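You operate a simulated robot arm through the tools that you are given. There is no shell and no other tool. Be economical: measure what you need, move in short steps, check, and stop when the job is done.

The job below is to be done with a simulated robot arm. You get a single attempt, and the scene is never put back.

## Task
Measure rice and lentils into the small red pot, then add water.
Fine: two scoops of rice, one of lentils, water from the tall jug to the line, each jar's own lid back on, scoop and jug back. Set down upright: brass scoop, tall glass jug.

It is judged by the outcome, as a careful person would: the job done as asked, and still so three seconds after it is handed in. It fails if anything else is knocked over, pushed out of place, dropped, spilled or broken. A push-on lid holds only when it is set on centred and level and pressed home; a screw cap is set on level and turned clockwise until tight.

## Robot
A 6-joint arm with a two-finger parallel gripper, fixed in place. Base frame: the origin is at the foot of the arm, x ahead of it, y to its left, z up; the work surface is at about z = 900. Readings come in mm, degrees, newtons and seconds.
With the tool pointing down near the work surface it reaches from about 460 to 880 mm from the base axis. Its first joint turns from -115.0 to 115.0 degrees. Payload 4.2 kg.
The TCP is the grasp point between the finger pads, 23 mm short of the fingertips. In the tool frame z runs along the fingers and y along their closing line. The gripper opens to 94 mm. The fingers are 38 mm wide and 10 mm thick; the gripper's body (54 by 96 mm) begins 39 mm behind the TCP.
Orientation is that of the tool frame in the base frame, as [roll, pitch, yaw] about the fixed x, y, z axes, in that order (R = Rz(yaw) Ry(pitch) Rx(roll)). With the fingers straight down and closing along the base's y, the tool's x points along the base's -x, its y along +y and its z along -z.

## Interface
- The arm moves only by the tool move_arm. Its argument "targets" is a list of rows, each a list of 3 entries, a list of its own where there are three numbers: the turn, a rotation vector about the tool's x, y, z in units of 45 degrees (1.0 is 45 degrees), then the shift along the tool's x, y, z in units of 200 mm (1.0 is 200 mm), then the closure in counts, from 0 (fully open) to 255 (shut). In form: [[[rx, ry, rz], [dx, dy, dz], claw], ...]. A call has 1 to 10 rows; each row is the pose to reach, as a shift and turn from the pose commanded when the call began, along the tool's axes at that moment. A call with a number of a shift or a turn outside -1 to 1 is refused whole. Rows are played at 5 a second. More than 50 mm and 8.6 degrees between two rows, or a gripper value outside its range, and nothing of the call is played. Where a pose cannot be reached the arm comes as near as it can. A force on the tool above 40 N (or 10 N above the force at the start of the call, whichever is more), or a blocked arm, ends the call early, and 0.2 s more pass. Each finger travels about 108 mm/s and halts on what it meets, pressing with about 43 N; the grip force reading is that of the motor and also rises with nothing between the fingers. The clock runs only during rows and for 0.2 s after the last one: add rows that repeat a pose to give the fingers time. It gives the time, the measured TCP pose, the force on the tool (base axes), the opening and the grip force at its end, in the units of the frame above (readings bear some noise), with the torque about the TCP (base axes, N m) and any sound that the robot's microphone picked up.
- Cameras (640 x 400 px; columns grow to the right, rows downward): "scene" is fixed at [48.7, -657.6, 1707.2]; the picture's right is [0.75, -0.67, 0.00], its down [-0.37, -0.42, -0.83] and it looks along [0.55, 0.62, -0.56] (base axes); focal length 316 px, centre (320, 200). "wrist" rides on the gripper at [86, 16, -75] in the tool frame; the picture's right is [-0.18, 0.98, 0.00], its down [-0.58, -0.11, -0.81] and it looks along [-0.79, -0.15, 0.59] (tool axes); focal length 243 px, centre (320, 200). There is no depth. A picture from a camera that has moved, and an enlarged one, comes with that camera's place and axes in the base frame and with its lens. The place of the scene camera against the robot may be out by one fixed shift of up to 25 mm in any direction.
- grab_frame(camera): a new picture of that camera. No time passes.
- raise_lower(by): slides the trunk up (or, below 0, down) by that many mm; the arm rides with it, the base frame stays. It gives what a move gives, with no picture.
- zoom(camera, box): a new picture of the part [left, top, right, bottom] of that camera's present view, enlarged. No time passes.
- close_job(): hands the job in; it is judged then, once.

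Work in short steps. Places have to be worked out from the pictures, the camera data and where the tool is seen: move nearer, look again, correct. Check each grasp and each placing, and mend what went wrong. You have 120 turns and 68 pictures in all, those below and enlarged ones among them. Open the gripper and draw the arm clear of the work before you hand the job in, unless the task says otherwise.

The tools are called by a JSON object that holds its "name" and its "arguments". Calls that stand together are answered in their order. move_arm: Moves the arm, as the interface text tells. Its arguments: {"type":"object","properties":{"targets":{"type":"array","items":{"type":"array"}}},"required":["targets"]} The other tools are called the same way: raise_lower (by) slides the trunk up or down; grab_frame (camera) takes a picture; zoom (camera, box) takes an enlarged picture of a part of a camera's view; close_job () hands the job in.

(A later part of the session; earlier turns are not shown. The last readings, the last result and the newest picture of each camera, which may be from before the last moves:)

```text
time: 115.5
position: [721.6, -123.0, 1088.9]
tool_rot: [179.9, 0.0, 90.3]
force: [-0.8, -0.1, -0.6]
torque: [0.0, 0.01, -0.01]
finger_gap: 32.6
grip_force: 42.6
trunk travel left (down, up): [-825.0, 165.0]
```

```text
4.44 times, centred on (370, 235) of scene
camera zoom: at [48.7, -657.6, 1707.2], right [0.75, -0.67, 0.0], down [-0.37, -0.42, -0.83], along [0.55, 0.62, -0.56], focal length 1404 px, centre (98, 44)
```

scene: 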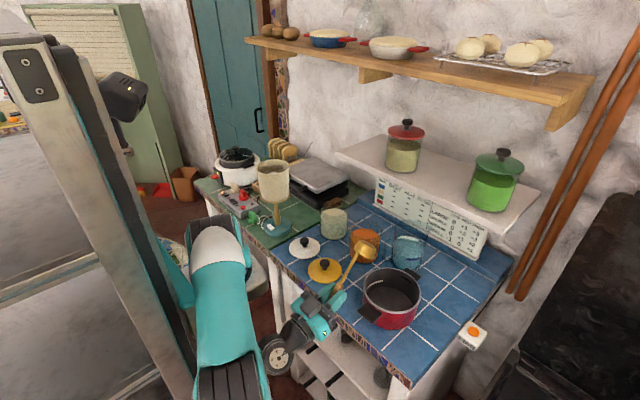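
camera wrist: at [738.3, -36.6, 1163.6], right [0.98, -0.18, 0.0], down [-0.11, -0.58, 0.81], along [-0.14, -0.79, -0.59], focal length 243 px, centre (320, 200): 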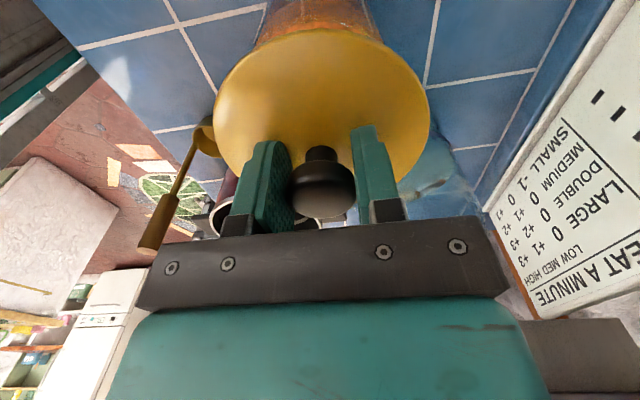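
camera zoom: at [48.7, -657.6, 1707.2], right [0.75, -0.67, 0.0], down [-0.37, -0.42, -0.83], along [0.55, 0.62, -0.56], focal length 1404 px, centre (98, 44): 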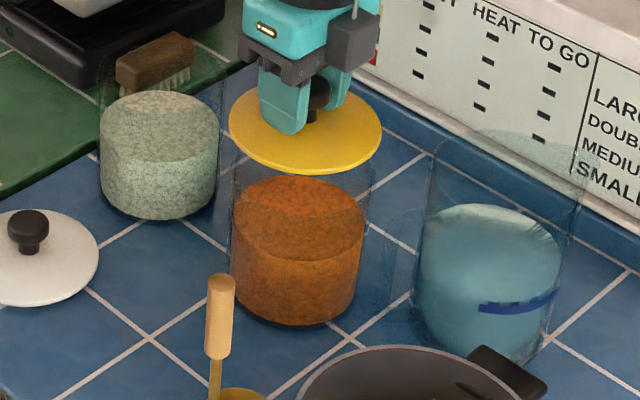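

Lid and jar line up in both views. I lower toward contact.

{"name": "move_arm", "arguments": {"targets": [[[0, 0, 0], [0, 0.003, 0.05], 255], [[0, 0, 0], [0, 0.003, 0.1], 255], [[0, 0, 0], [0, 0.003, 0.13], 255], [[0, 0, 0], [0, 0.003, 0.13], 255]]}}

{"name": "move_arm", "arguments": {"targets": [[[0, 0, 0], [0, 0, 0.015], 255], [[0, 0, 0], [0, 0, 0.03], 255], [[0, 0, 0], [0, 0, 0.045], 255], [[0, 0, 0], [0, 0, 0.06], 255], [[0, 0, 0], [0, 0, 0.075], 255]]}}

```text
time: 116.5
position: [723.6, -122.2, 1063.9]
tool_rot: [179.9, 0.1, 90.3]
force: [-0.1, 0.5, -1.4]
torque: [-0.02, 0.02, 0.02]
finger_gap: 32.9
grip_force: 43.1
trunk travel left (down, up): [-825.0, 165.0]
```

```text
time: 117.5
position: [725.0, -121.4, 1057.2]
tool_rot: [179.4, 0.0, 90.3]
force: [-3.8, -0.7, 20.7]
torque: [0.4, -0.18, 0.07]
finger_gap: 32.7
grip_force: 43.5
trunk travel left (down, up): [-825.0, 165.0]
stopped in row 5: the force on the tool passed its limit at 46 N (the readings are from after the stop); the commanded pose is now the measured one
```

Contact with 46 N at TCP z≈1057. Checking whether the lid sits level.

{"name": "zoom", "arguments": {"camera": "scene", "box": [340, 200, 410, 260]}}

```text
6.67 times, centred on (375, 230) of scene
camera zoom: at [48.7, -657.6, 1707.2], right [0.75, -0.67, 0.0], down [-0.37, -0.42, -0.83], along [0.55, 0.62, -0.56], focal length 2106 px, centre (-47, 0)
```

zoom: 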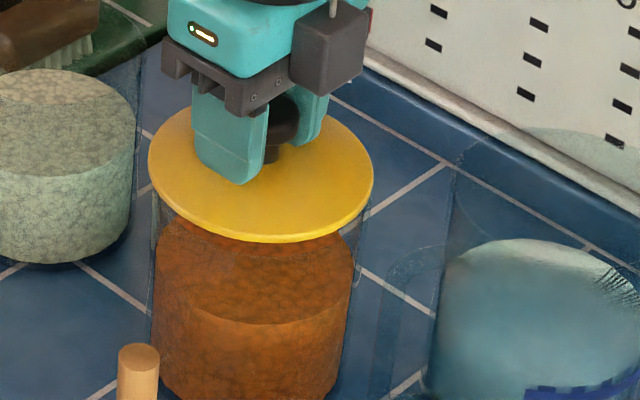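

Lid is centred on the jar. I release, rise, close the fingers and press down on the knob's top.

{"name": "move_arm", "arguments": {"targets": [[[0, 0, 0], [0, 0, 0], 120], [[0, 0, 0], [0, 0, 0], 0], [[0, 0, 0], [0, 0, 0], 0], [[0, 0, 0], [0, 0, -0.12], 0], [[0, 0, 0], [0, 0, -0.25], 0], [[0, 0, 0], [0, 0, -0.25], 150], [[0, 0, 0], [0, 0, -0.25], 255], [[0, 0, 0], [0, 0, -0.25], 255], [[0, 0, 0], [0, 0, -0.25], 255]]}}

{"name": "move_arm", "arguments": {"targets": [[[0, 0, 0], [0, 0, 0.04], 255], [[0, 0, 0], [0, 0, 0.06], 255], [[0, 0, 0], [0, 0, 0.075], 255], [[0, 0, 0], [0, 0, 0.09], 255], [[0, 0, 0], [0, 0, 0.105], 255], [[0, 0, 0], [0, 0, 0.12], 255], [[0, 0, 0], [0, 0, 0.135], 255], [[0, 0, 0], [0, 0, 0.15], 255]]}}

```text
time: 119.5
position: [724.8, -121.0, 1104.4]
tool_rot: [179.6, 0.1, 90.4]
force: [0.0, 0.4, -0.7]
torque: [0.0, -0.01, -0.02]
finger_gap: 0.0
grip_force: 42.1
trunk travel left (down, up): [-825.0, 165.0]
```

```text
time: 121.2
position: [727.0, -122.2, 1082.4]
tool_rot: [179.0, 0.0, 90.4]
force: [-1.6, 0.1, 19.5]
torque: [-0.11, 0.04, 0.05]
finger_gap: 0.0
grip_force: 42.1
trunk travel left (down, up): [-825.0, 165.0]
stopped in row 8: the force on the tool passed its limit at 44 N (the readings are from after the stop); the commanded pose is now the measured one
```

It went ~6 mm lower with 44 N. One more press to confirm it is home.

{"name": "move_arm", "arguments": {"targets": [[[0, 0, 0], [0, 0, 0.01], 255], [[0, 0, 0], [0, 0, 0.02], 255], [[0, 0, 0], [0, 0, 0.03], 255], [[0, 0, 0], [0, 0, 0.04], 255], [[0, 0, 0], [0, 0, 0.05], 255]]}}

{"name": "move_arm", "arguments": {"targets": [[[0, 0, 0], [0, 0, -0.1], 255], [[0, 0, 0], [0, 0, -0.3], 255], [[0, 0, 0], [0, 0, -0.5], 0], [[0, 0, 0], [0, 0, -0.5], 0]]}}

{"name": "zoom", "arguments": {"camera": "scene", "box": [270, 190, 430, 290]}}

```text
time: 121.7
position: [728.5, -123.0, 1082.9]
tool_rot: [178.6, 0.0, 90.5]
force: [-2.9, 0.0, 17.5]
torque: [-0.12, 0.09, -0.03]
finger_gap: 0.0
grip_force: 42.7
trunk travel left (down, up): [-825.0, 165.0]
stopped in row 2: the force on the tool passed its limit at 44 N (the readings are from after the stop); the commanded pose is now the measured one
```

```text
time: 122.7
position: [723.4, -125.4, 1179.1]
tool_rot: [178.9, 0.0, 90.4]
force: [-0.3, 0.0, 0.9]
torque: [0.01, 0.01, 0.01]
finger_gap: 94.0
grip_force: 0.1
trunk travel left (down, up): [-825.0, 165.0]
```

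```text
4.00 times, centred on (350, 240) of scene
camera zoom: at [48.7, -657.6, 1707.2], right [0.75, -0.67, 0.0], down [-0.37, -0.42, -0.83], along [0.55, 0.62, -0.56], focal length 1264 px, centre (200, 40)
```

zoom: 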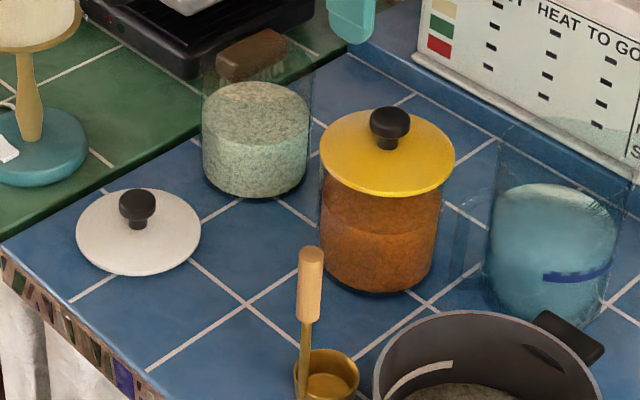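

Yellow lid is home and level. Next the white lid: knob ≈(576.5,36.5,931); I move above it.

{"name": "move_arm", "arguments": {"targets": [[[0.004, 0, 0], [0.135, -0.122, 0.107], 0], [[0.008, 0, 0], [0.27, -0.245, 0.215], 0], [[0.012, 0, 0], [0.405, -0.367, 0.322], 0], [[0.016, 0, 0], [0.54, -0.49, 0.43], 0], [[0.02, 0, 0], [0.675, -0.612, 0.537], 0], [[0.024, 0, 0], [0.81, -0.735, 0.645], 0], [[0.024, 0, 0], [0.81, -0.735, 0.645], 0]]}}

{"name": "grab_frame", "arguments": {"camera": "wrist"}}

```text
time: 124.3
position: [579.2, 36.7, 1048.7]
tool_rot: [180.0, 0.0, 90.3]
force: [0.0, 0.0, -0.3]
torque: [-0.02, 0.0, 0.02]
finger_gap: 94.0
grip_force: 0.0
trunk travel left (down, up): [-825.0, 165.0]
```

```text
10 pictures are left
camera wrist: at [594.5, 123.7, 1122.7], right [0.98, -0.18, 0.0], down [-0.11, -0.58, 0.81], along [-0.14, -0.79, -0.59], focal length 243 px, centre (320, 200)
```

wrist: 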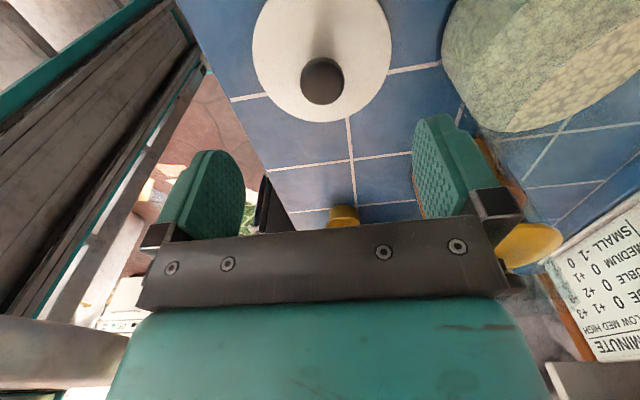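

The closer view puts the white knob at (579,26). I correct 11 mm, descend and grip.

{"name": "move_arm", "arguments": {"targets": [[[0, 0, 0], [-0.053, 0, 0.12], 0], [[0, 0, 0], [-0.053, 0, 0.3], 0], [[0, 0, 0], [-0.053, 0, 0.45], 0], [[0, 0, 0], [-0.053, 0, 0.551], 0], [[0, 0, 0], [-0.053, 0, 0.551], 0], [[0, 0, 0], [-0.053, 0, 0.551], 120], [[0, 0, 0], [-0.053, 0, 0.551], 160], [[0, 0, 0], [-0.053, 0, 0.551], 255], [[0, 0, 0], [-0.053, 0, 0.551], 255], [[0, 0, 0], [-0.053, 0, 0.551], 255]]}}

{"name": "grab_frame", "arguments": {"camera": "wrist"}}

```text
time: 125.0
position: [583.5, 28.5, 983.8]
tool_rot: [179.5, -0.5, 90.6]
force: [-4.5, -12.8, 13.5]
torque: [2.5, -0.5, 0.38]
finger_gap: 93.9
grip_force: 0.1
trunk travel left (down, up): [-825.0, 165.0]
stopped in row 3: the force on the tool passed its limit at 70 N (the readings are from after the stop); the commanded pose is now the measured one
```

```text
9 pictures are left
camera wrist: at [597.0, 114.2, 1059.6], right [0.98, -0.18, 0.01], down [-0.11, -0.59, 0.8], along [-0.14, -0.79, -0.6], focal length 243 px, centre (320, 200)
```

wrist: 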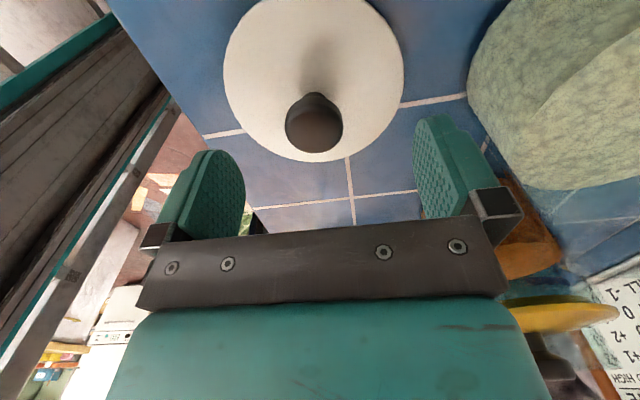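

Something was hit at 70 N — most likely the wrist camera against the lamp shade on the left. I go straight up and look.

{"name": "move_arm", "arguments": {"targets": [[[0, 0, 0], [0, 0, -0.15], 0], [[0, 0, 0], [0, 0, -0.35], 0], [[0, 0, 0], [0, 0, -0.6], 0], [[0, 0, 0], [-0.15, 0, -0.75], 0]]}}

{"name": "zoom", "arguments": {"camera": "scene", "box": [210, 130, 390, 290]}}

```text
time: 126.0
position: [582.7, 1.0, 1130.1]
tool_rot: [179.7, -0.5, 90.5]
force: [0.5, 0.8, -1.1]
torque: [-0.02, -0.02, -0.01]
finger_gap: 94.3
grip_force: 0.1
trunk travel left (down, up): [-825.0, 165.0]
```

```text
2.50 times, centred on (300, 210) of scene
camera zoom: at [48.7, -657.6, 1707.2], right [0.75, -0.67, 0.0], down [-0.37, -0.42, -0.83], along [0.55, 0.62, -0.56], focal length 790 px, centre (370, 175)
```

zoom: 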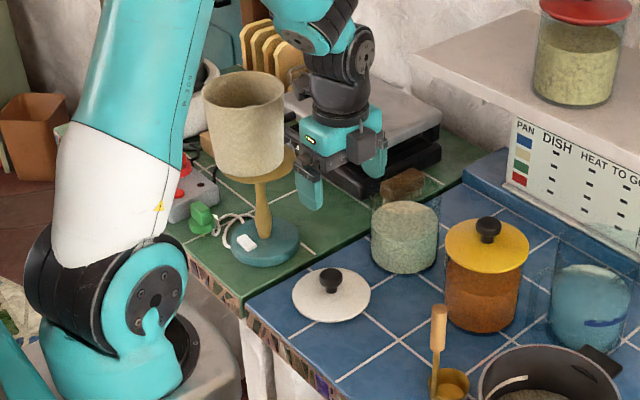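

The lamp still stands at its place; the camera must have brushed its shade ring. I turn to yaw 180 so the camera faces the robot and stays clear of it.

{"name": "move_arm", "arguments": {"targets": [[[0, 0, -0.17], [0.0, 0, 0], 0], [[0, 0, -0.34], [0.0, 0, 0], 0], [[0, 0, -0.51], [0.0, 0, 0], 0], [[0, 0, -0.68], [0.0, 0, 0], 0], [[0, 0, -0.85], [0.0, 0, 0], 0], [[0, 0, -1.0], [0.0, 0, 0], 0]]}}

{"name": "move_arm", "arguments": {"targets": [[[0, 0, -0.17], [0, 0, 0], 0], [[0, 0, -0.34], [0, 0, 0], 0], [[0, 0, -0.51], [0, 0, 0], 0], [[0, 0, -0.68], [0, 0, 0], 0], [[0, 0, -0.85], [0, 0, 0], 0], [[0, 0, -0.99], [0, 0, 0], 0], [[0, 0, -0.99], [0, 0, 0], 0]]}}

```text
time: 127.4
position: [582.7, -2.9, 1132.3]
tool_rot: [179.4, 0.1, 135.6]
force: [-0.2, -0.2, -0.3]
torque: [-0.01, 0.0, 0.02]
finger_gap: 94.0
grip_force: 0.1
trunk travel left (down, up): [-825.0, 165.0]
```

```text
time: 129.0
position: [582.3, -3.7, 1131.6]
tool_rot: [179.6, 0.4, -179.8]
force: [-0.2, -1.1, -0.5]
torque: [-0.02, 0.02, -0.03]
finger_gap: 93.9
grip_force: 0.1
trunk travel left (down, up): [-825.0, 165.0]
```

Knob estimate from the near view: (578,24.5). I move over it, descend and grip.

{"name": "move_arm", "arguments": {"targets": [[[0.009, 0.009, 0], [0.0215, 0.141, 0.15], 0], [[0.009, 0.009, 0], [0.0215, 0.141, 0.35], 0], [[0.009, 0.009, 0], [0.0215, 0.141, 0.55], 0], [[0.009, 0.009, 0], [0.0215, 0.141, 0.75], 0], [[0.009, 0.009, 0], [0.0215, 0.141, 0.88], 0], [[0.009, 0.009, 0], [0.0215, 0.141, 0.966], 0], [[0.009, 0.009, 0], [0.0215, 0.141, 0.966], 0]]}}

{"name": "move_arm", "arguments": {"targets": [[[0, 0, 0], [0, 0, 0], 110], [[0, 0, 0], [0, 0, 0], 150], [[0, 0, 0], [0, 0, 0], 255], [[0, 0, 0], [0, 0, 0], 255], [[0, 0, 0], [0, 0, 0], 255]]}}

{"name": "grab_frame", "arguments": {"camera": "wrist"}}

```text
time: 130.6
position: [580.0, 27.3, 940.0]
tool_rot: [179.8, 0.1, -180.0]
force: [0.3, -0.2, -0.5]
torque: [0.0, -0.02, 0.01]
finger_gap: 94.2
grip_force: 0.1
trunk travel left (down, up): [-825.0, 165.0]
```

```text
time: 131.8
position: [579.4, 26.6, 940.0]
tool_rot: [179.9, 0.1, -179.9]
force: [0.3, 0.1, 0.3]
torque: [0.02, 0.01, 0.0]
finger_gap: 32.5
grip_force: 42.8
trunk travel left (down, up): [-825.0, 165.0]
```

```text
7 pictures are left
camera wrist: at [492.3, 42.8, 1015.2], right [0.18, 0.98, 0.0], down [0.58, -0.11, 0.81], along [0.79, -0.15, -0.59], focal length 243 px, centre (320, 200)
```

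wrist: 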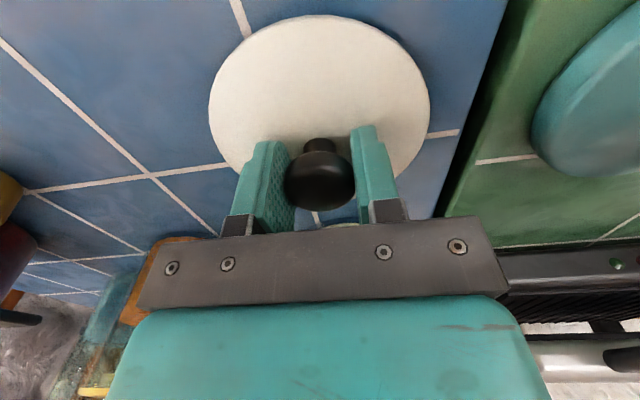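

White lid gripped, its knob sitting ≈6 mm toward the robot of the TCP; I compensate and carry it over the rice jar (728,39).

{"name": "move_arm", "arguments": {"targets": [[[0, 0, 0], [0, 0, -0.25], 255], [[0, 0, 0], [0, 0, -0.5], 255], [[0, 0, 0], [0, 0, -0.74], 255], [[0, 0, 0], [-0.193, 0.015, -0.74], 255], [[0, 0, 0], [-0.387, 0.031, -0.74], 255], [[0, 0, 0], [-0.58, 0.046, -0.74], 255], [[0, 0, 0], [-0.773, 0.062, -0.74], 255], [[0, 0, 0], [-0.773, 0.062, -0.74], 255]]}}

{"name": "zoom", "arguments": {"camera": "scene", "box": [300, 180, 370, 240]}}

```text
time: 133.6
position: [734.9, 43.3, 1087.0]
tool_rot: [179.9, 0.1, -179.9]
force: [0.7, -0.2, -1.6]
torque: [0.0, -0.02, -0.04]
finger_gap: 32.4
grip_force: 43.3
trunk travel left (down, up): [-825.0, 165.0]
```

```text
6.67 times, centred on (335, 210) of scene
camera zoom: at [48.7, -657.6, 1707.2], right [0.75, -0.67, 0.0], down [-0.37, -0.42, -0.83], along [0.55, 0.62, -0.56], focal length 2106 px, centre (220, 133)
```

zoom: 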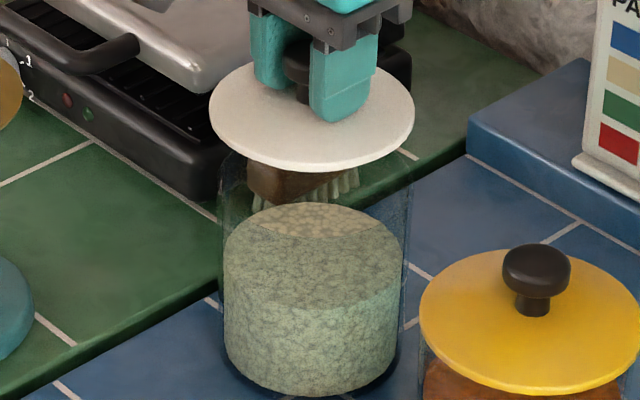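

Relative to the jar, the lid is about 4 mm too far in +y; I correct and lower to contact.

{"name": "move_arm", "arguments": {"targets": [[[0, 0, 0], [0.008, -0.022, 0.05], 255], [[0, 0, 0], [0.008, -0.022, 0.1], 255], [[0, 0, 0], [0.008, -0.022, 0.11], 255], [[0, 0, 0], [0.008, -0.022, 0.11], 255]]}}

{"name": "move_arm", "arguments": {"targets": [[[0, 0, 0], [0, 0, 0.015], 255], [[0, 0, 0], [0, 0, 0.03], 255], [[0, 0, 0], [0, 0, 0.045], 255], [[0, 0, 0], [0, 0, 0.06], 255], [[0, 0, 0], [0, 0, 0.075], 255]]}}

```text
time: 134.6
position: [731.4, 36.2, 1065.5]
tool_rot: [179.9, 0.1, 180.0]
force: [-0.3, -0.1, -0.4]
torque: [-0.02, 0.01, 0.03]
finger_gap: 32.4
grip_force: 43.1
trunk travel left (down, up): [-825.0, 165.0]
```

```text
time: 135.7
position: [734.3, 36.9, 1056.6]
tool_rot: [179.8, 0.6, -179.9]
force: [-6.9, -3.4, 19.8]
torque: [0.48, 0.31, 0.16]
finger_gap: 32.4
grip_force: 42.7
trunk travel left (down, up): [-825.0, 165.0]
stopped in row 5: the force on the tool passed its limit at 44 N (the readings are from after the stop); the commanded pose is now the measured one
```

Same contact height as the first lid. Release, rise, shift over the knob's centre, and press.

{"name": "move_arm", "arguments": {"targets": [[[0, 0, 0], [0, 0, 0], 120], [[0, 0, 0], [0, 0, 0], 0], [[0, 0, 0], [0, 0, 0], 0], [[0, 0.01, 0], [0, 0, -0.12], 0], [[0, 0.013, 0], [0.03, 0, -0.25], 0], [[0, 0.013, 0], [0.03, 0, -0.25], 150], [[0, 0.013, 0], [0.03, 0, -0.25], 255], [[0, 0.013, 0], [0.03, 0, -0.25], 255], [[0, 0.013, 0], [0.03, 0, -0.25], 255]]}}

{"name": "move_arm", "arguments": {"targets": [[[0, 0, 0], [0, 0, 0.04], 255], [[0, 0, 0], [0, 0, 0.06], 255], [[0, 0, 0], [0, 0, 0.075], 255], [[0, 0, 0], [0, 0, 0.09], 255], [[0, 0, 0], [0, 0, 0.105], 255], [[0, 0, 0], [0, 0, 0.12], 255], [[0, 0, 0], [0, 0, 0.135], 255], [[0, 0, 0], [0, 0, 0.15], 255], [[0, 0, 0], [0, 0, 0.165], 255]]}}

{"name": "move_arm", "arguments": {"targets": [[[0, 0, 0], [0, 0, 0.01], 255], [[0, 0, 0], [0, 0, 0.02], 255], [[0, 0, 0], [0, 0, 0.03], 255], [[0, 0, 0], [0, 0, 0.04], 255], [[0, 0, 0], [0, 0, 0.05], 255]]}}

```text
time: 137.7
position: [726.4, 35.7, 1106.1]
tool_rot: [179.9, -0.3, -179.9]
force: [0.1, 0.4, 0.1]
torque: [0.02, -0.01, -0.01]
finger_gap: 0.2
grip_force: 42.4
trunk travel left (down, up): [-825.0, 165.0]
```

```text
time: 139.0
position: [729.4, 37.2, 1089.9]
tool_rot: [179.8, 0.5, 180.0]
force: [-1.2, -3.4, 15.1]
torque: [0.02, -0.06, 0.01]
finger_gap: 0.0
grip_force: 42.4
trunk travel left (down, up): [-825.0, 165.0]
stopped in row 6: the force on the tool passed its limit at 45 N (the readings are from after the stop); the commanded pose is now the measured one
```

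```text
time: 139.6
position: [731.3, 35.9, 1090.1]
tool_rot: [179.6, 0.8, -180.0]
force: [-3.6, -2.0, 18.5]
torque: [0.13, 0.06, 0.02]
finger_gap: 0.0
grip_force: 42.4
trunk travel left (down, up): [-825.0, 165.0]
stopped in row 2: the force on the tool passed its limit at 44 N (the readings are from after the stop); the commanded pose is now the measured one
```

It stopped ~7 mm higher than the yellow lid did, so it isn't home. I back off and look.

{"name": "move_arm", "arguments": {"targets": [[[0, 0, 0], [0, 0, -0.1], 255], [[0, 0, 0], [0.1, 0, -0.3], 255], [[0, 0, 0], [0.2, 0, -0.5], 0], [[0, 0, 0], [0.2, 0, -0.5], 0]]}}

{"name": "zoom", "arguments": {"camera": "scene", "box": [300, 190, 380, 260]}}

```text
time: 140.6
position: [689.8, 34.6, 1183.4]
tool_rot: [179.8, 0.5, 179.9]
force: [0.6, 0.7, 0.4]
torque: [0.0, 0.0, 0.02]
finger_gap: 94.1
grip_force: 0.0
trunk travel left (down, up): [-825.0, 165.0]
```

```text
5.71 times, centred on (340, 225) of scene
camera zoom: at [48.7, -657.6, 1707.2], right [0.75, -0.67, 0.0], down [-0.37, -0.42, -0.83], along [0.55, 0.62, -0.56], focal length 1805 px, centre (206, 57)
```

zoom: 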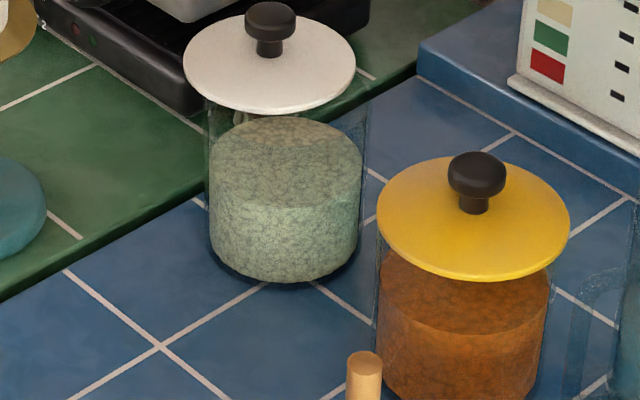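

The white lid slid off-centre and tilted. I take a close wrist view to measure where it lies.

{"name": "zoom", "arguments": {"camera": "wrist", "box": [160, 0, 480, 200]}}

```text
2.00 times, centred on (320, 100) of wrist
camera zoom: at [602.3, 49.4, 1258.4], right [0.18, 0.98, 0.01], down [0.57, -0.11, 0.81], along [0.8, -0.15, -0.58], focal length 485 px, centre (320, 400)
```

zoom: 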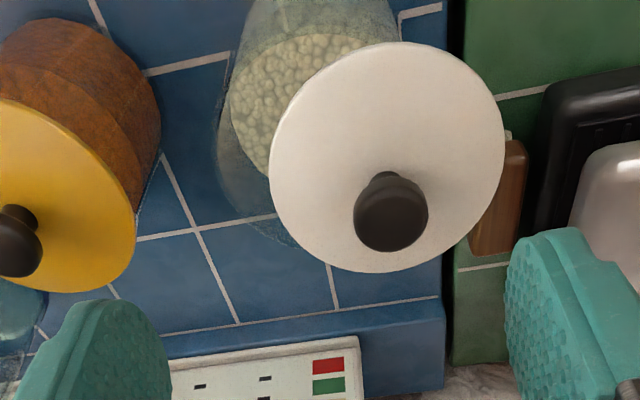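

The lid lies ~25 mm too far in +y, resting askew on the rim. I regrip its knob at about (733,60), and will re-level it before retrying with a slightly lower y.

{"name": "move_arm", "arguments": {"targets": [[[0.004, 0.011, 0], [-0.1, 0.06, 0.05], 0], [[0.004, 0.011, 0], [-0.215, 0.1275, 0.15], 0], [[0.004, 0.011, 0], [-0.215, 0.1275, 0.35], 0], [[0.004, 0.011, 0], [-0.215, 0.1275, 0.5], 0], [[0.004, 0.011, 0], [-0.215, 0.1275, 0.585], 0], [[0.004, 0.011, 0], [-0.215, 0.1275, 0.585], 0]]}}

{"name": "move_arm", "arguments": {"targets": [[[0, 0, 0], [0, 0, 0], 100], [[0, 0, 0], [0, 0, 0], 140], [[0, 0, 0], [0, 0, 0], 160], [[0, 0, 0], [0, 0, 0], 255], [[0, 0, 0], [0, 0, 0], 255], [[0, 0, 0], [0, 0, 0], 255]]}}

```text
time: 142.0
position: [732.4, 59.4, 1069.7]
tool_rot: [179.8, 0.1, -179.9]
force: [0.0, -1.1, -0.3]
torque: [0.04, 0.01, 0.0]
finger_gap: 93.9
grip_force: 0.0
trunk travel left (down, up): [-825.0, 165.0]
```

```text
time: 143.4
position: [735.2, 59.7, 1069.2]
tool_rot: [179.8, 0.1, -180.0]
force: [0.1, -0.3, 1.3]
torque: [-0.05, -0.1, 0.01]
finger_gap: 32.7
grip_force: 43.6
trunk travel left (down, up): [-825.0, 165.0]
```

Knob held. I lift it and take the lid back to its table spot to level it.

{"name": "move_arm", "arguments": {"targets": [[[0, 0, 0], [0, 0, -0.2], 255], [[0, 0, 0], [0.19, -0.04, -0.2], 255], [[0, 0, 0], [0.39, -0.08, -0.2], 255], [[0, 0, 0], [0.58, -0.12, -0.2], 255], [[0, 0, 0], [0.78, -0.165, -0.2], 255], [[0, 0, 0], [0.78, -0.165, 0], 255], [[0, 0, 0], [0.78, -0.165, 0.2], 255], [[0, 0, 0], [0.78, -0.165, 0.4], 255], [[0, 0, 0], [0.78, -0.165, 0.55], 255], [[0, 0, 0], [0.78, -0.165, 0.6], 255]]}}

{"name": "move_arm", "arguments": {"targets": [[[0, 0, 0], [0, 0, 0.01], 255], [[0, 0, 0], [0, 0, 0.02], 255], [[0, 0, 0], [0, 0, 0.03], 255], [[0, 0, 0], [0, 0, 0.04], 255], [[0, 0, 0], [0, 0, 0.05], 255], [[0, 0, 0], [0, 0, 0.06], 255]]}}

```text
time: 145.6
position: [578.2, 28.6, 949.5]
tool_rot: [179.7, 0.1, -180.0]
force: [-3.6, -0.6, 10.6]
torque: [-0.19, 0.17, 0.09]
finger_gap: 32.6
grip_force: 43.2
trunk travel left (down, up): [-825.0, 165.0]
```

```text
time: 147.0
position: [578.2, 29.2, 939.7]
tool_rot: [179.7, 0.3, 180.0]
force: [4.5, 2.8, 29.5]
torque: [-0.05, -0.17, 0.12]
finger_gap: 32.7
grip_force: 43.3
trunk travel left (down, up): [-825.0, 165.0]
```

The lid is flat in the grip now. Lift, carry over the rice jar at TCP (732.5,32.5), and lower to just above contact.

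{"name": "move_arm", "arguments": {"targets": [[[0, 0, 0], [0, 0, -0.25], 255], [[0, 0, 0], [0, 0, -0.5], 255], [[0, 0, 0], [0, 0, -0.74], 255], [[0, 0, 0], [-0.193, 0.005, -0.74], 255], [[0, 0, 0], [-0.387, 0.01, -0.74], 255], [[0, 0, 0], [-0.58, 0.015, -0.74], 255], [[0, 0, 0], [-0.7715, 0.0165, -0.74], 255], [[0, 0, 0], [-0.7715, 0.0165, -0.68], 255], [[0, 0, 0], [-0.7715, 0.0165, -0.635], 255], [[0, 0, 0], [-0.7715, 0.0165, -0.635], 255]]}}

{"name": "move_arm", "arguments": {"targets": [[[0, 0, 0], [0, 0, 0.01], 255], [[0, 0, 0], [0, 0, 0.02], 255], [[0, 0, 0], [0, 0, 0.03], 255], [[0, 0, 0], [0, 0, 0.035], 255]]}}

```text
time: 149.2
position: [732.4, 32.3, 1066.2]
tool_rot: [180.0, 0.0, -180.0]
force: [-0.1, 0.9, 0.2]
torque: [0.01, -0.01, 0.02]
finger_gap: 32.7
grip_force: 43.1
trunk travel left (down, up): [-825.0, 165.0]
```

```text
time: 150.2
position: [734.5, 32.7, 1060.4]
tool_rot: [179.7, 0.2, -179.9]
force: [-1.4, -0.6, 6.7]
torque: [-0.15, -0.21, -0.07]
finger_gap: 32.8
grip_force: 43.0
trunk travel left (down, up): [-825.0, 165.0]
```

Contact is now on the opposite side (+x,-y), so I nudge 3 mm in -x and 2 mm in +y and push again.

{"name": "move_arm", "arguments": {"targets": [[[0, 0, 0], [0, 0, -0.012], 255], [[0, 0, 0], [0.015, 0.01, -0.012], 255], [[0, 0, 0], [0.015, 0.01, 0], 255], [[0, 0, 0], [0.015, 0.01, 0.01], 255], [[0, 0, 0], [0.015, 0.01, 0.02], 255]]}}

```text
time: 151.4
position: [730.1, 34.5, 1057.8]
tool_rot: [179.8, 0.4, -180.0]
force: [-3.9, 0.8, 25.9]
torque: [0.07, -0.58, 0.16]
finger_gap: 32.8
grip_force: 43.2
trunk travel left (down, up): [-825.0, 165.0]
```

Y is now balanced; contact is still on the +x side. Another 3 mm in -x.

{"name": "move_arm", "arguments": {"targets": [[[0, 0, 0], [0, 0, -0.02], 255], [[0, 0, 0], [0.016, 0, -0.02], 255], [[0, 0, 0], [0.016, 0, -0.01], 255], [[0, 0, 0], [0.016, 0, 0], 255], [[0, 0, 0], [0.016, 0, 0.005], 255]]}}

```text
time: 152.6
position: [727.0, 33.9, 1054.9]
tool_rot: [179.8, 0.4, 179.9]
force: [1.5, -6.3, 28.0]
torque: [0.38, -0.96, -0.04]
finger_gap: 32.6
grip_force: 43.2
trunk travel left (down, up): [-825.0, 165.0]
```

It sank 3 mm deeper; +x side still resists. Shift 2.5 mm more in -x, +0 y, and press.

{"name": "move_arm", "arguments": {"targets": [[[0, 0, 0], [0, 0, -0.015], 255], [[0, 0, 0], [0.013, -0.002, -0.015], 255], [[0, 0, 0], [0.013, -0.002, -0.005], 255], [[0, 0, 0], [0.013, -0.002, 0.005], 255], [[0, 0, 0], [0.013, -0.002, 0.01], 255]]}}

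```text
time: 153.8
position: [726.1, 35.7, 1056.2]
tool_rot: [179.8, 0.6, -179.9]
force: [-2.1, -1.8, 12.6]
torque: [0.46, -0.3, 0.08]
finger_gap: 32.4
grip_force: 43.4
trunk travel left (down, up): [-825.0, 165.0]
stopped in row 5: the force on the tool passed its limit at 41 N (the readings are from after the stop); the commanded pose is now the measured one
```

Balance has shifted to +y. I back off 3 mm up, shift y -2 and x -1, and make light contact to read the balance.

{"name": "move_arm", "arguments": {"targets": [[[0, 0.013, 0], [0, 0, -0.02], 255], [[0, 0.013, 0], [0.006, -0.011, -0.02], 255], [[0, 0.013, 0], [0.006, -0.011, -0.012], 255], [[0, 0.013, 0], [0.006, -0.011, -0.005], 255], [[0, 0.013, 0], [0.006, -0.011, 0.002], 255], [[0, 0.013, 0], [0.006, -0.011, 0.006], 255]]}}

```text
time: 155.2
position: [725.0, 32.5, 1057.1]
tool_rot: [179.6, 0.2, 180.0]
force: [-2.2, -1.1, 29.3]
torque: [0.76, -1.13, 0.07]
finger_gap: 32.5
grip_force: 42.6
trunk travel left (down, up): [-825.0, 165.0]
```

The balance reading is ambiguous (in-hand tilt or offset), so I spend one picture.

{"name": "zoom", "arguments": {"camera": "scene", "box": [310, 190, 360, 240]}}

```text
8.00 times, centred on (335, 215) of scene
camera zoom: at [48.7, -657.6, 1707.2], right [0.75, -0.67, 0.0], down [-0.37, -0.42, -0.83], along [0.55, 0.62, -0.56], focal length 2527 px, centre (200, 80)
```

zoom: 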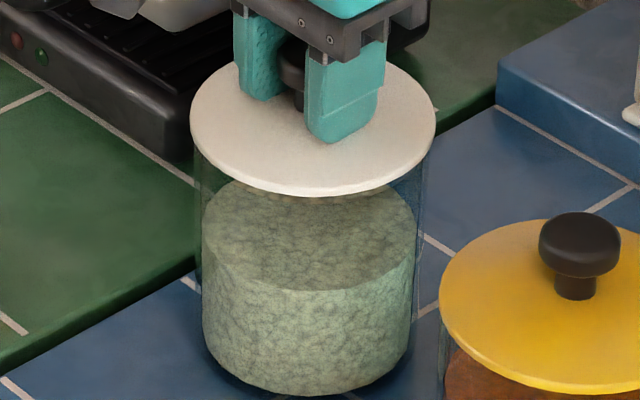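

The picture agrees with the torque: the lid is several mm too far in (+x,+y). I shift (-3.5,-3) and make contact again.

{"name": "move_arm", "arguments": {"targets": [[[0, 0, 0], [0, 0, -0.025], 255], [[0, 0, 0], [0.0175, -0.015, -0.025], 255], [[0, 0, 0], [0.0175, -0.015, -0.015], 255], [[0, 0, 0], [0.0175, -0.015, -0.005], 255], [[0, 0, 0], [0.0175, -0.015, 0.002], 255], [[0, 0, 0], [0.0175, -0.015, 0.008], 255]]}}

```text
time: 156.6
position: [720.4, 28.4, 1052.2]
tool_rot: [179.8, -0.3, -180.0]
force: [0.0, 0.0, -1.7]
torque: [0.02, -0.01, -0.03]
finger_gap: 32.7
grip_force: 43.1
trunk travel left (down, up): [-825.0, 165.0]
```

No force at z≈1052: the plug is entering the jar mouth. I press on down.

{"name": "move_arm", "arguments": {"targets": [[[0, 0, 0], [0, 0, 0.01], 255], [[0, 0, 0], [0, 0, 0.02], 255], [[0, 0, 0], [0, 0, 0.03], 255], [[0, 0, 0], [0, 0, 0.04], 255], [[0, 0, 0], [0, 0, 0.05], 255], [[0, 0, 0], [0, 0, 0.06], 255], [[0, 0, 0], [0, 0, 0.07], 255]]}}

```text
time: 157.5
position: [722.2, 30.0, 1048.3]
tool_rot: [179.6, 0.3, 179.8]
force: [-2.4, -1.0, 18.6]
torque: [-0.44, 0.94, -0.03]
finger_gap: 32.3
grip_force: 42.5
trunk travel left (down, up): [-825.0, 165.0]
stopped in row 4: the force on the tool passed its limit at 44 N (the readings are from after the stop); the commanded pose is now the measured one
```

Near home height (1048). I release, rise, and press on the knob with closed fingers.

{"name": "move_arm", "arguments": {"targets": [[[0, 0, 0], [0, 0, -0.005], 120], [[0, 0, 0], [0, 0, -0.005], 0], [[0, 0, 0], [0, 0, -0.005], 0], [[0, 0.0, 0], [0, 0, -0.12], 0], [[0.009, 0.005, 0], [0, 0, -0.25], 0], [[0.009, 0.005, 0], [0, 0, -0.25], 150], [[0.009, 0.005, 0], [0, 0, -0.25], 255], [[0.009, 0.005, 0], [0, 0, -0.25], 255], [[0.009, 0.005, 0], [0, 0, -0.25], 255]]}}

{"name": "move_arm", "arguments": {"targets": [[[0, 0, 0], [0, 0, 0.04], 255], [[0, 0, 0], [0, 0, 0.06], 255], [[0, 0, 0], [0, 0, 0.075], 255], [[0, 0, 0], [0, 0, 0.09], 255], [[0, 0, 0], [0, 0, 0.105], 255], [[0, 0, 0], [0, 0, 0.12], 255], [[0, 0, 0], [0, 0, 0.135], 255], [[0, 0, 0], [0, 0, 0.15], 255], [[0, 0, 0], [0, 0, 0.165], 255]]}}

{"name": "move_arm", "arguments": {"targets": [[[0, 0, 0], [0, 0, 0.01], 255], [[0, 0, 0], [0, 0, 0.02], 255], [[0, 0, 0], [0, 0, 0.03], 255], [[0, 0, 0], [0, 0, 0.04], 255]]}}

```text
time: 159.5
position: [722.7, 28.9, 1096.6]
tool_rot: [-179.9, -0.1, 180.0]
force: [0.5, -0.7, -0.2]
torque: [-0.01, 0.01, 0.04]
finger_gap: 0.1
grip_force: 42.7
trunk travel left (down, up): [-825.0, 165.0]
```

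```text
time: 160.8
position: [723.8, 29.3, 1083.0]
tool_rot: [180.0, 0.5, -180.0]
force: [-3.9, 0.1, 19.1]
torque: [-0.02, 0.34, 0.04]
finger_gap: 0.2
grip_force: 42.4
trunk travel left (down, up): [-825.0, 165.0]
stopped in row 6: the force on the tool passed its limit at 44 N (the readings are from after the stop); the commanded pose is now the measured one
```

```text
time: 161.3
position: [723.4, 30.0, 1083.6]
tool_rot: [179.8, 0.6, -180.0]
force: [-10.1, -1.4, 20.2]
torque: [-0.06, 0.48, 0.03]
finger_gap: 0.1
grip_force: 42.3
trunk travel left (down, up): [-825.0, 165.0]
stopped in row 2: the force on the tool passed its limit at 44 N (the readings are from after the stop); the commanded pose is now the measured one
```

Now 1083, same as the home height of the yellow lid. One more press 8 mm nearer the knob's centre, then retreat.

{"name": "move_arm", "arguments": {"targets": [[[0, 0.01, 0], [0, 0, -0.04], 255], [[0, 0.01, 0], [0.04, 0, -0.04], 255], [[0, 0.01, 0], [0.04, 0, -0.02], 255], [[0, 0.01, 0], [0.04, 0, -0.005], 255], [[0, 0.01, 0], [0.04, 0, 0.01], 255], [[0, 0.01, 0], [0.04, 0, 0.02], 255], [[0, 0.01, 0], [0.04, 0, 0.03], 255]]}}

{"name": "move_arm", "arguments": {"targets": [[[0, 0, 0], [0, 0, -0.1], 255], [[0, 0, 0], [0.0, 0, -0.3], 255], [[0, 0, 0], [0.2, -0.1, -0.5], 0], [[0, 0, 0], [0.3, -0.3, -0.6], 0], [[0, 0, 0], [0.3, -0.3, -0.6], 0]]}}

```text
time: 162.7
position: [717.8, 30.8, 1082.8]
tool_rot: [179.7, 0.7, -179.9]
force: [-10.9, -2.3, 22.9]
torque: [-0.05, 0.36, 0.03]
finger_gap: 0.0
grip_force: 43.1
trunk travel left (down, up): [-825.0, 165.0]
stopped in row 7: the force on the tool passed its limit at 44 N (the readings are from after the stop); the commanded pose is now the measured one
```

```text
refused: row 3 steps farther than a row can; nothing moved
```

Lid stays at home height. With few pictures left, I plan the jug: near-vertical grasp of its handle bar at ≈(722,-224), fingers only partly open to clear the lentil jar. First retreat upward and head there.

{"name": "move_arm", "arguments": {"targets": [[[0, 0, 0], [0, 0, -0.2], 255], [[0, 0, 0], [0, 0, -0.4], 146], [[0, 0, 0], [0.01, -0.1, -0.55], 146], [[0, 0, 0], [0.01, -0.3, -0.55], 146], [[0, 0, 0], [0.01, -0.5, -0.55], 146], [[0, 0, 0], [0.01, -0.7, -0.55], 146], [[0, 0, 0], [0.01, -0.7, -0.55], 146]]}}

{"name": "move_arm", "arguments": {"targets": [[[0, 0, 0.17], [0, -0.19, 0.08], 146], [[0, 0, 0.34], [0, -0.38, 0.16], 146], [[0, 0, 0.511], [-0.02, -0.575, 0.26], 146], [[0, 0, 0.511], [-0.02, -0.575, 0.26], 146]]}}

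```text
time: 164.3
position: [716.1, -109.7, 1189.0]
tool_rot: [179.8, 0.5, -180.0]
force: [0.5, 0.3, 0.1]
torque: [0.03, 0.0, -0.01]
finger_gap: 40.0
grip_force: 0.0
trunk travel left (down, up): [-825.0, 165.0]
```

```text
time: 165.3
position: [721.5, -224.2, 1138.8]
tool_rot: [179.5, 0.4, 157.1]
force: [0.0, 0.0, -0.4]
torque: [-0.01, 0.02, -0.01]
finger_gap: 39.9
grip_force: 0.1
trunk travel left (down, up): [-825.0, 165.0]
```

Gap is 40 mm. I tilt 12° forward, lower to z≈1095 and take a picture to align with the handle.

{"name": "move_arm", "arguments": {"targets": [[[0.004, -0.135, 0], [0, 0, 0.1], 146], [[0.008, -0.27, 0], [0, 0, 0.22], 146], [[0.008, -0.27, 0], [0, 0, 0.22], 146]]}}

{"name": "zoom", "arguments": {"camera": "wrist", "box": [220, 40, 420, 240]}}

```text
time: 166.1
position: [722.2, -224.3, 1094.0]
tool_rot: [179.9, 12.6, 157.1]
force: [0.9, 0.3, -0.2]
torque: [0.02, -0.02, -0.03]
finger_gap: 40.1
grip_force: 0.1
trunk travel left (down, up): [-825.0, 165.0]
```

```text
2.00 times, centred on (320, 140) of wrist
camera zoom: at [634.1, -169.3, 1148.5], right [0.55, 0.83, 0.04], down [0.32, -0.25, 0.91], along [0.77, -0.49, -0.41], focal length 485 px, centre (320, 320)
```

zoom: 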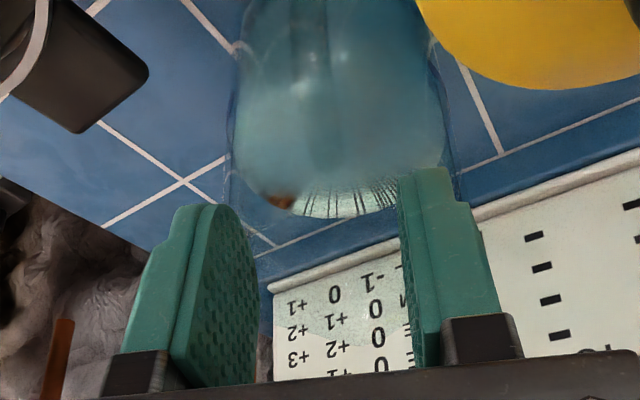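

The handle's darker bar shows around the finger midline, as computed. I descend vertically to z≈997 around it.

{"name": "move_arm", "arguments": {"targets": [[[0, 0, 0], [0.0265, 0, 0.118], 146], [[0, 0, 0], [0.053, 0, 0.236], 146], [[0, 0, 0], [0.08, 0, 0.355], 146], [[0, 0, 0], [0.1, 0, 0.445], 146], [[0, 0, 0], [0.106, 0, 0.473], 146], [[0, 0, 0], [0.106, 0, 0.473], 146]]}}

```text
time: 167.0
position: [723.4, -222.9, 1031.6]
tool_rot: [179.7, 13.4, 156.9]
force: [-2.8, -0.6, 20.3]
torque: [0.75, 0.1, 0.08]
finger_gap: 39.7
grip_force: 0.0
trunk travel left (down, up): [-825.0, 165.0]
stopped in row 4: the force on the tool passed its limit at 54 N (the readings are from after the stop); the commanded pose is now the measured one
```

Blocked at z≈1028 with contact about 35 mm to the left. I must see what is touched before anything else.

{"name": "zoom", "arguments": {"camera": "scene", "box": [350, 190, 450, 290]}}

```text
4.00 times, centred on (400, 240) of scene
camera zoom: at [48.7, -657.6, 1707.2], right [0.75, -0.67, 0.0], down [-0.37, -0.42, -0.83], along [0.55, 0.62, -0.56], focal length 1264 px, centre (0, 40)
```

zoom: 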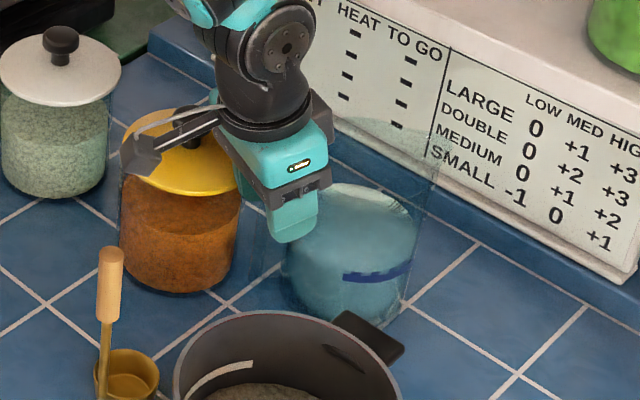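

The left finger is landing on the yellow lid's edge; the handle lies between the fingers as planned. I go up, narrow the gap to ≈26 mm, and turn to heading 0 for clearance.

{"name": "move_arm", "arguments": {"targets": [[[0, 0, 0], [-0.033, 0, -0.147], 146], [[0, 0, 0], [-0.0655, 0, -0.293], 160], [[-0.038, 0, -0.166], [-0.0655, 0, -0.293], 184], [[-0.077, 0, -0.332], [-0.0655, 0, -0.293], 184], [[-0.115, 0, -0.498], [-0.0655, 0, -0.293], 184], [[-0.115, 0, -0.498], [-0.0655, 0, -0.293], 184]]}}

```text
time: 168.4
position: [723.8, -224.2, 1088.4]
tool_rot: [179.8, 13.2, 180.0]
force: [0.1, 0.8, 0.3]
torque: [0.01, 0.04, 0.0]
finger_gap: 26.1
grip_force: 0.1
trunk travel left (down, up): [-825.0, 165.0]
```

Descend again with the narrow gap.

{"name": "move_arm", "arguments": {"targets": [[[0, 0, 0], [0.028, -0.005, 0.119], 184], [[0, 0, 0], [0.056, -0.005, 0.239], 184], [[0, 0, 0], [0.075, -0.005, 0.32], 184], [[0, 0, 0], [0.094, -0.005, 0.4], 184], [[0, 0, 0], [0.112, -0.005, 0.477], 184], [[0, 0, 0], [0.112, -0.005, 0.477], 184]]}}

```text
time: 168.9
position: [727.5, -224.8, 1067.9]
tool_rot: [-179.8, 14.5, -180.0]
force: [1.1, 1.7, 19.0]
torque: [-0.32, -0.45, -0.02]
finger_gap: 25.8
grip_force: 0.0
trunk travel left (down, up): [-825.0, 165.0]
stopped in row 2: the force on the tool passed its limit at 64 N (the readings are from after the stop); the commanded pose is now the measured one
```

Now a fingertip met the jug's rim (ahead-right). I back off up, turn to heading -10 and shift 15 mm toward the robot.

{"name": "move_arm", "arguments": {"targets": [[[0, 0, 0], [-0.025, 0, -0.1], 184], [[0.028, 0, 0.108], [0.01, 0.005, -0.12], 184], [[0.055, 0, 0.215], [0.041, 0.01, -0.14], 184], [[0.055, 0, 0.215], [0.041, 0.01, -0.14], 184]]}}

{"name": "move_arm", "arguments": {"targets": [[[0, 0, 0], [0.028, 0, 0.119], 184], [[0, 0, 0], [0.045, 0, 0.18], 184], [[0, 0, 0], [0.062, 0, 0.24], 184], [[0, 0, 0], [0.08, 0, 0.31], 184], [[0, 0, 0], [0.095, 0, 0.38], 184], [[0, 0, 0], [0.112, 0, 0.44], 184], [[0, 0, 0], [0.125, 0, 0.49], 184], [[0, 0, 0], [0.125, 0, 0.49], 184]]}}

```text
time: 169.9
position: [713.4, -223.8, 1090.1]
tool_rot: [-179.8, 14.1, 170.0]
force: [0.9, -0.2, 0.0]
torque: [0.05, 0.01, -0.02]
finger_gap: 26.2
grip_force: 0.0
trunk travel left (down, up): [-825.0, 165.0]
```

```text
time: 171.8
position: [712.0, -224.8, 994.6]
tool_rot: [-179.9, 14.6, 169.9]
force: [-10.1, -0.2, 24.2]
torque: [1.3, 0.29, 0.6]
finger_gap: 26.1
grip_force: 0.0
trunk travel left (down, up): [-825.0, 165.0]
stopped in row 8: the force on the tool passed its limit at 41 N (the readings are from after the stop); the commanded pose is now the measured one
```

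Stopped at z≈995 because the gripper body reached the lid edge; that's deep enough. I ease up 4 mm and close on the handle.

{"name": "move_arm", "arguments": {"targets": [[[0, 0, 0], [-0.006, -0.005, -0.022], 184], [[0, 0, 0], [-0.006, -0.005, -0.022], 184], [[0, 0, 0], [-0.006, -0.005, -0.022], 200], [[0, 0, 0], [-0.006, -0.005, -0.022], 220], [[0, 0, 0], [-0.006, -0.005, -0.022], 255], [[0, 0, 0], [-0.006, -0.005, -0.022], 255], [[0, 0, 0], [-0.006, -0.005, -0.022], 255]]}}

```text
time: 173.4
position: [713.6, -224.9, 995.5]
tool_rot: [-179.9, 14.4, 170.1]
force: [2.4, -1.3, -0.2]
torque: [0.33, 0.04, -0.1]
finger_gap: 11.6
grip_force: 43.0
trunk travel left (down, up): [-825.0, 165.0]
```

The handle is held (11.6 mm). I test-lift by 4 mm and read the load.

{"name": "move_arm", "arguments": {"targets": [[[0, 0, 0], [-0.0025, 0, -0.01], 255], [[0, 0, 0], [-0.005, 0, -0.0195], 255], [[0, 0, 0], [-0.005, 0, -0.0195], 255]]}}

```text
time: 174.2
position: [713.1, -224.6, 1001.9]
tool_rot: [-179.8, 14.5, 170.0]
force: [-0.1, -0.4, -10.2]
torque: [0.27, 0.72, 0.0]
finger_gap: 11.6
grip_force: 43.3
trunk travel left (down, up): [-825.0, 165.0]
```

Load 10.2 N, COM ≈(+70,-26) mm from the grip. Lift 8 mm more to see whether it holds without rotating.

{"name": "move_arm", "arguments": {"targets": [[[0, 0, 0], [-0.003, 0, -0.013], 255], [[0, 0, 0], [-0.007, 0, -0.026], 255], [[0, 0, 0], [-0.01, 0, -0.039], 255], [[0, 0, 0], [-0.01, 0, -0.039], 255], [[0, 0, 0], [-0.01, 0, -0.039], 255]]}}

```text
time: 175.4
position: [712.7, -225.5, 1008.4]
tool_rot: [-179.9, 14.4, 170.0]
force: [0.4, -0.7, -8.9]
torque: [0.29, 0.69, -0.02]
finger_gap: 11.6
grip_force: 43.1
trunk travel left (down, up): [-825.0, 165.0]
```

It holds steadily (≈9.6 N). I lift it straight up about 190 mm, gently.

{"name": "move_arm", "arguments": {"targets": [[[0, 0, 0], [-0.018, 0, -0.075], 255], [[0, 0, 0], [-0.047, 0, -0.2], 255], [[0, 0, 0], [-0.08, 0, -0.34], 255], [[0, 0, 0], [-0.115, 0, -0.49], 255], [[0, 0, 0], [-0.15, 0, -0.64], 255], [[0, 0, 0], [-0.18, 0, -0.77], 255], [[0, 0, 0], [-0.205, 0, -0.875], 255], [[0, 0, 0], [-0.217, 0, -0.925], 255], [[0, 0, 0], [-0.217, 0, -0.925], 255]]}}

```text
time: 177.4
position: [709.8, -222.6, 1196.7]
tool_rot: [180.0, 14.4, 170.0]
force: [-4.3, 0.8, -17.3]
torque: [-0.06, 1.21, 0.2]
finger_gap: 11.4
grip_force: 43.4
trunk travel left (down, up): [-825.0, 165.0]
```

Extra load (Fx -4.3, Fz -17) suggests the jug's far side brushes the shelf edge; I move it toward the robot immediately.

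{"name": "move_arm", "arguments": {"targets": [[[0, 0, 0], [0.06, -0.011, -0.016], 255], [[0, 0, 0], [0.125, -0.023, -0.033], 255], [[0, 0, 0], [0.19, -0.035, -0.049], 255], [[0, 0, 0], [0.19, -0.035, -0.049], 255]]}}

```text
time: 178.4
position: [668.2, -225.6, 1198.1]
tool_rot: [-179.9, 14.4, 170.0]
force: [0.2, -0.4, -8.2]
torque: [0.14, 0.28, 0.02]
finger_gap: 11.3
grip_force: 42.7
trunk travel left (down, up): [-825.0, 165.0]
```

Free again, but the jug has pivoted spout-down by roughly 30° in the grip (below its spill angle). I read the load again to see whether weight was lost.

{"name": "move_arm", "arguments": {"targets": [[[0, 0, 0], [0.02, 0, 0.005], 255], [[0, 0, 0], [0.02, 0, 0.005], 255]]}}

{"name": "move_arm", "arguments": {"targets": [[[0, 0, 0], [0, 0, 0], 255], [[0, 0, 0], [0, 0, 0], 255]]}}

{"name": "move_arm", "arguments": {"targets": [[[0, 0, 0], [0, 0, 0], 255], [[0, 0, 0], [0, 0, 0], 255]]}}

{"name": "move_arm", "arguments": {"targets": [[[0, 0, 0], [0, 0, 0], 255], [[0, 0, 0], [0, 0, 0], 255]]}}

```text
time: 179.1
position: [666.2, -222.4, 1197.2]
tool_rot: [-179.8, 14.5, 170.1]
force: [0.3, 0.6, -8.5]
torque: [0.18, 0.36, -0.01]
finger_gap: 11.1
grip_force: 43.2
trunk travel left (down, up): [-825.0, 165.0]
```

```text
time: 179.7
position: [666.6, -222.0, 1196.7]
tool_rot: [-179.9, 14.5, 169.9]
force: [0.1, -0.2, -8.4]
torque: [0.16, 0.32, 0.0]
finger_gap: 11.3
grip_force: 43.0
trunk travel left (down, up): [-825.0, 165.0]
```

```text
time: 180.2
position: [667.0, -223.9, 1196.7]
tool_rot: [-179.9, 14.3, 170.0]
force: [0.6, -0.6, -8.2]
torque: [0.13, 0.29, 0.02]
finger_gap: 11.4
grip_force: 43.0
trunk travel left (down, up): [-825.0, 165.0]
```

```text
time: 180.8
position: [667.2, -222.3, 1197.9]
tool_rot: [-179.9, 14.3, 170.0]
force: [-0.1, -0.4, -8.4]
torque: [0.13, 0.31, 0.0]
finger_gap: 11.2
grip_force: 42.8
trunk travel left (down, up): [-825.0, 165.0]
```

Weight is steady at ≈8.4 N; geometry says tilt ≈36°, so nothing should have spilled. I carry it beside the pot on the robot's side, turning so the spout points along +x.

{"name": "move_arm", "arguments": {"targets": [[[-0.015, 0, -0.06], [0.08, -0.06, -0.04], 255], [[-0.035, 0, -0.14], [0.19, -0.14, -0.09], 255], [[-0.06, 0, -0.23], [0.31, -0.235, -0.145], 255], [[-0.085, 0, -0.33], [0.43, -0.325, -0.2], 255], [[-0.11, 0, -0.43], [0.56, -0.42, -0.26], 255], [[-0.125, 0, -0.49], [0.65, -0.49, -0.3], 255], [[-0.133, 0, -0.516], [0.695, -0.525, -0.323], 255], [[-0.133, 0, -0.516], [0.695, -0.525, -0.323], 255]]}}

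```text
time: 182.7
position: [497.9, -300.8, 1224.3]
tool_rot: [-180.0, 14.4, -165.9]
force: [-0.6, 1.0, -8.5]
torque: [-0.03, 0.33, -0.05]
finger_gap: 11.4
grip_force: 42.5
trunk travel left (down, up): [-825.0, 165.0]
```

Jug plane now points along +x. Tilt 14° more (to ≈50°) while moving the spout over the pot.

{"name": "move_arm", "arguments": {"targets": [[[-0.018, 0.075, 0.005], [0.044, -0.022, 0.045], 255], [[-0.036, 0.151, 0.01], [0.088, -0.044, 0.09], 255], [[-0.054, 0.227, 0.014], [0.132, -0.066, 0.137], 255], [[-0.072, 0.302, 0.019], [0.176, -0.0875, 0.182], 255], [[-0.072, 0.302, 0.019], [0.176, -0.0875, 0.182], 255]]}}

```text
time: 183.8
position: [479.2, -323.2, 1180.8]
tool_rot: [176.8, 0.9, -166.5]
force: [-0.3, 0.1, -7.9]
torque: [-0.01, 0.11, -0.02]
finger_gap: 11.6
grip_force: 43.3
trunk travel left (down, up): [-825.0, 165.0]
```

Now at ≈52°. I tilt 5° more, holding the spout in place, and hold to see if weight begins to fall.

{"name": "move_arm", "arguments": {"targets": [[[-0.013, 0.054, 0], [-0.02, -0.005, -0.025], 255], [[-0.027, 0.108, 0], [-0.039, -0.01, -0.05], 255], [[-0.027, 0.108, 0], [-0.039, -0.01, -0.05], 255], [[-0.027, 0.108, 0], [-0.039, -0.01, -0.05], 255]]}}

{"name": "move_arm", "arguments": {"targets": [[[-0.013, 0.054, 0], [-0.02, -0.005, -0.025], 255], [[-0.027, 0.108, 0], [-0.039, -0.01, -0.05], 255], [[-0.027, 0.108, 0], [-0.039, -0.01, -0.05], 255], [[-0.027, 0.108, 0], [-0.039, -0.01, -0.05], 255]]}}

```text
time: 184.8
position: [486.7, -324.2, 1190.8]
tool_rot: [175.5, -4.1, -166.2]
force: [-0.2, 0.0, -6.3]
torque: [-0.02, 0.03, -0.01]
finger_gap: 11.5
grip_force: 43.4
trunk travel left (down, up): [-825.0, 165.0]
```

```text
time: 185.8
position: [494.8, -325.0, 1201.3]
tool_rot: [174.3, -9.0, -165.7]
force: [-0.2, 0.6, -5.5]
torque: [-0.02, -0.03, 0.01]
finger_gap: 11.2
grip_force: 42.6
trunk travel left (down, up): [-825.0, 165.0]
```

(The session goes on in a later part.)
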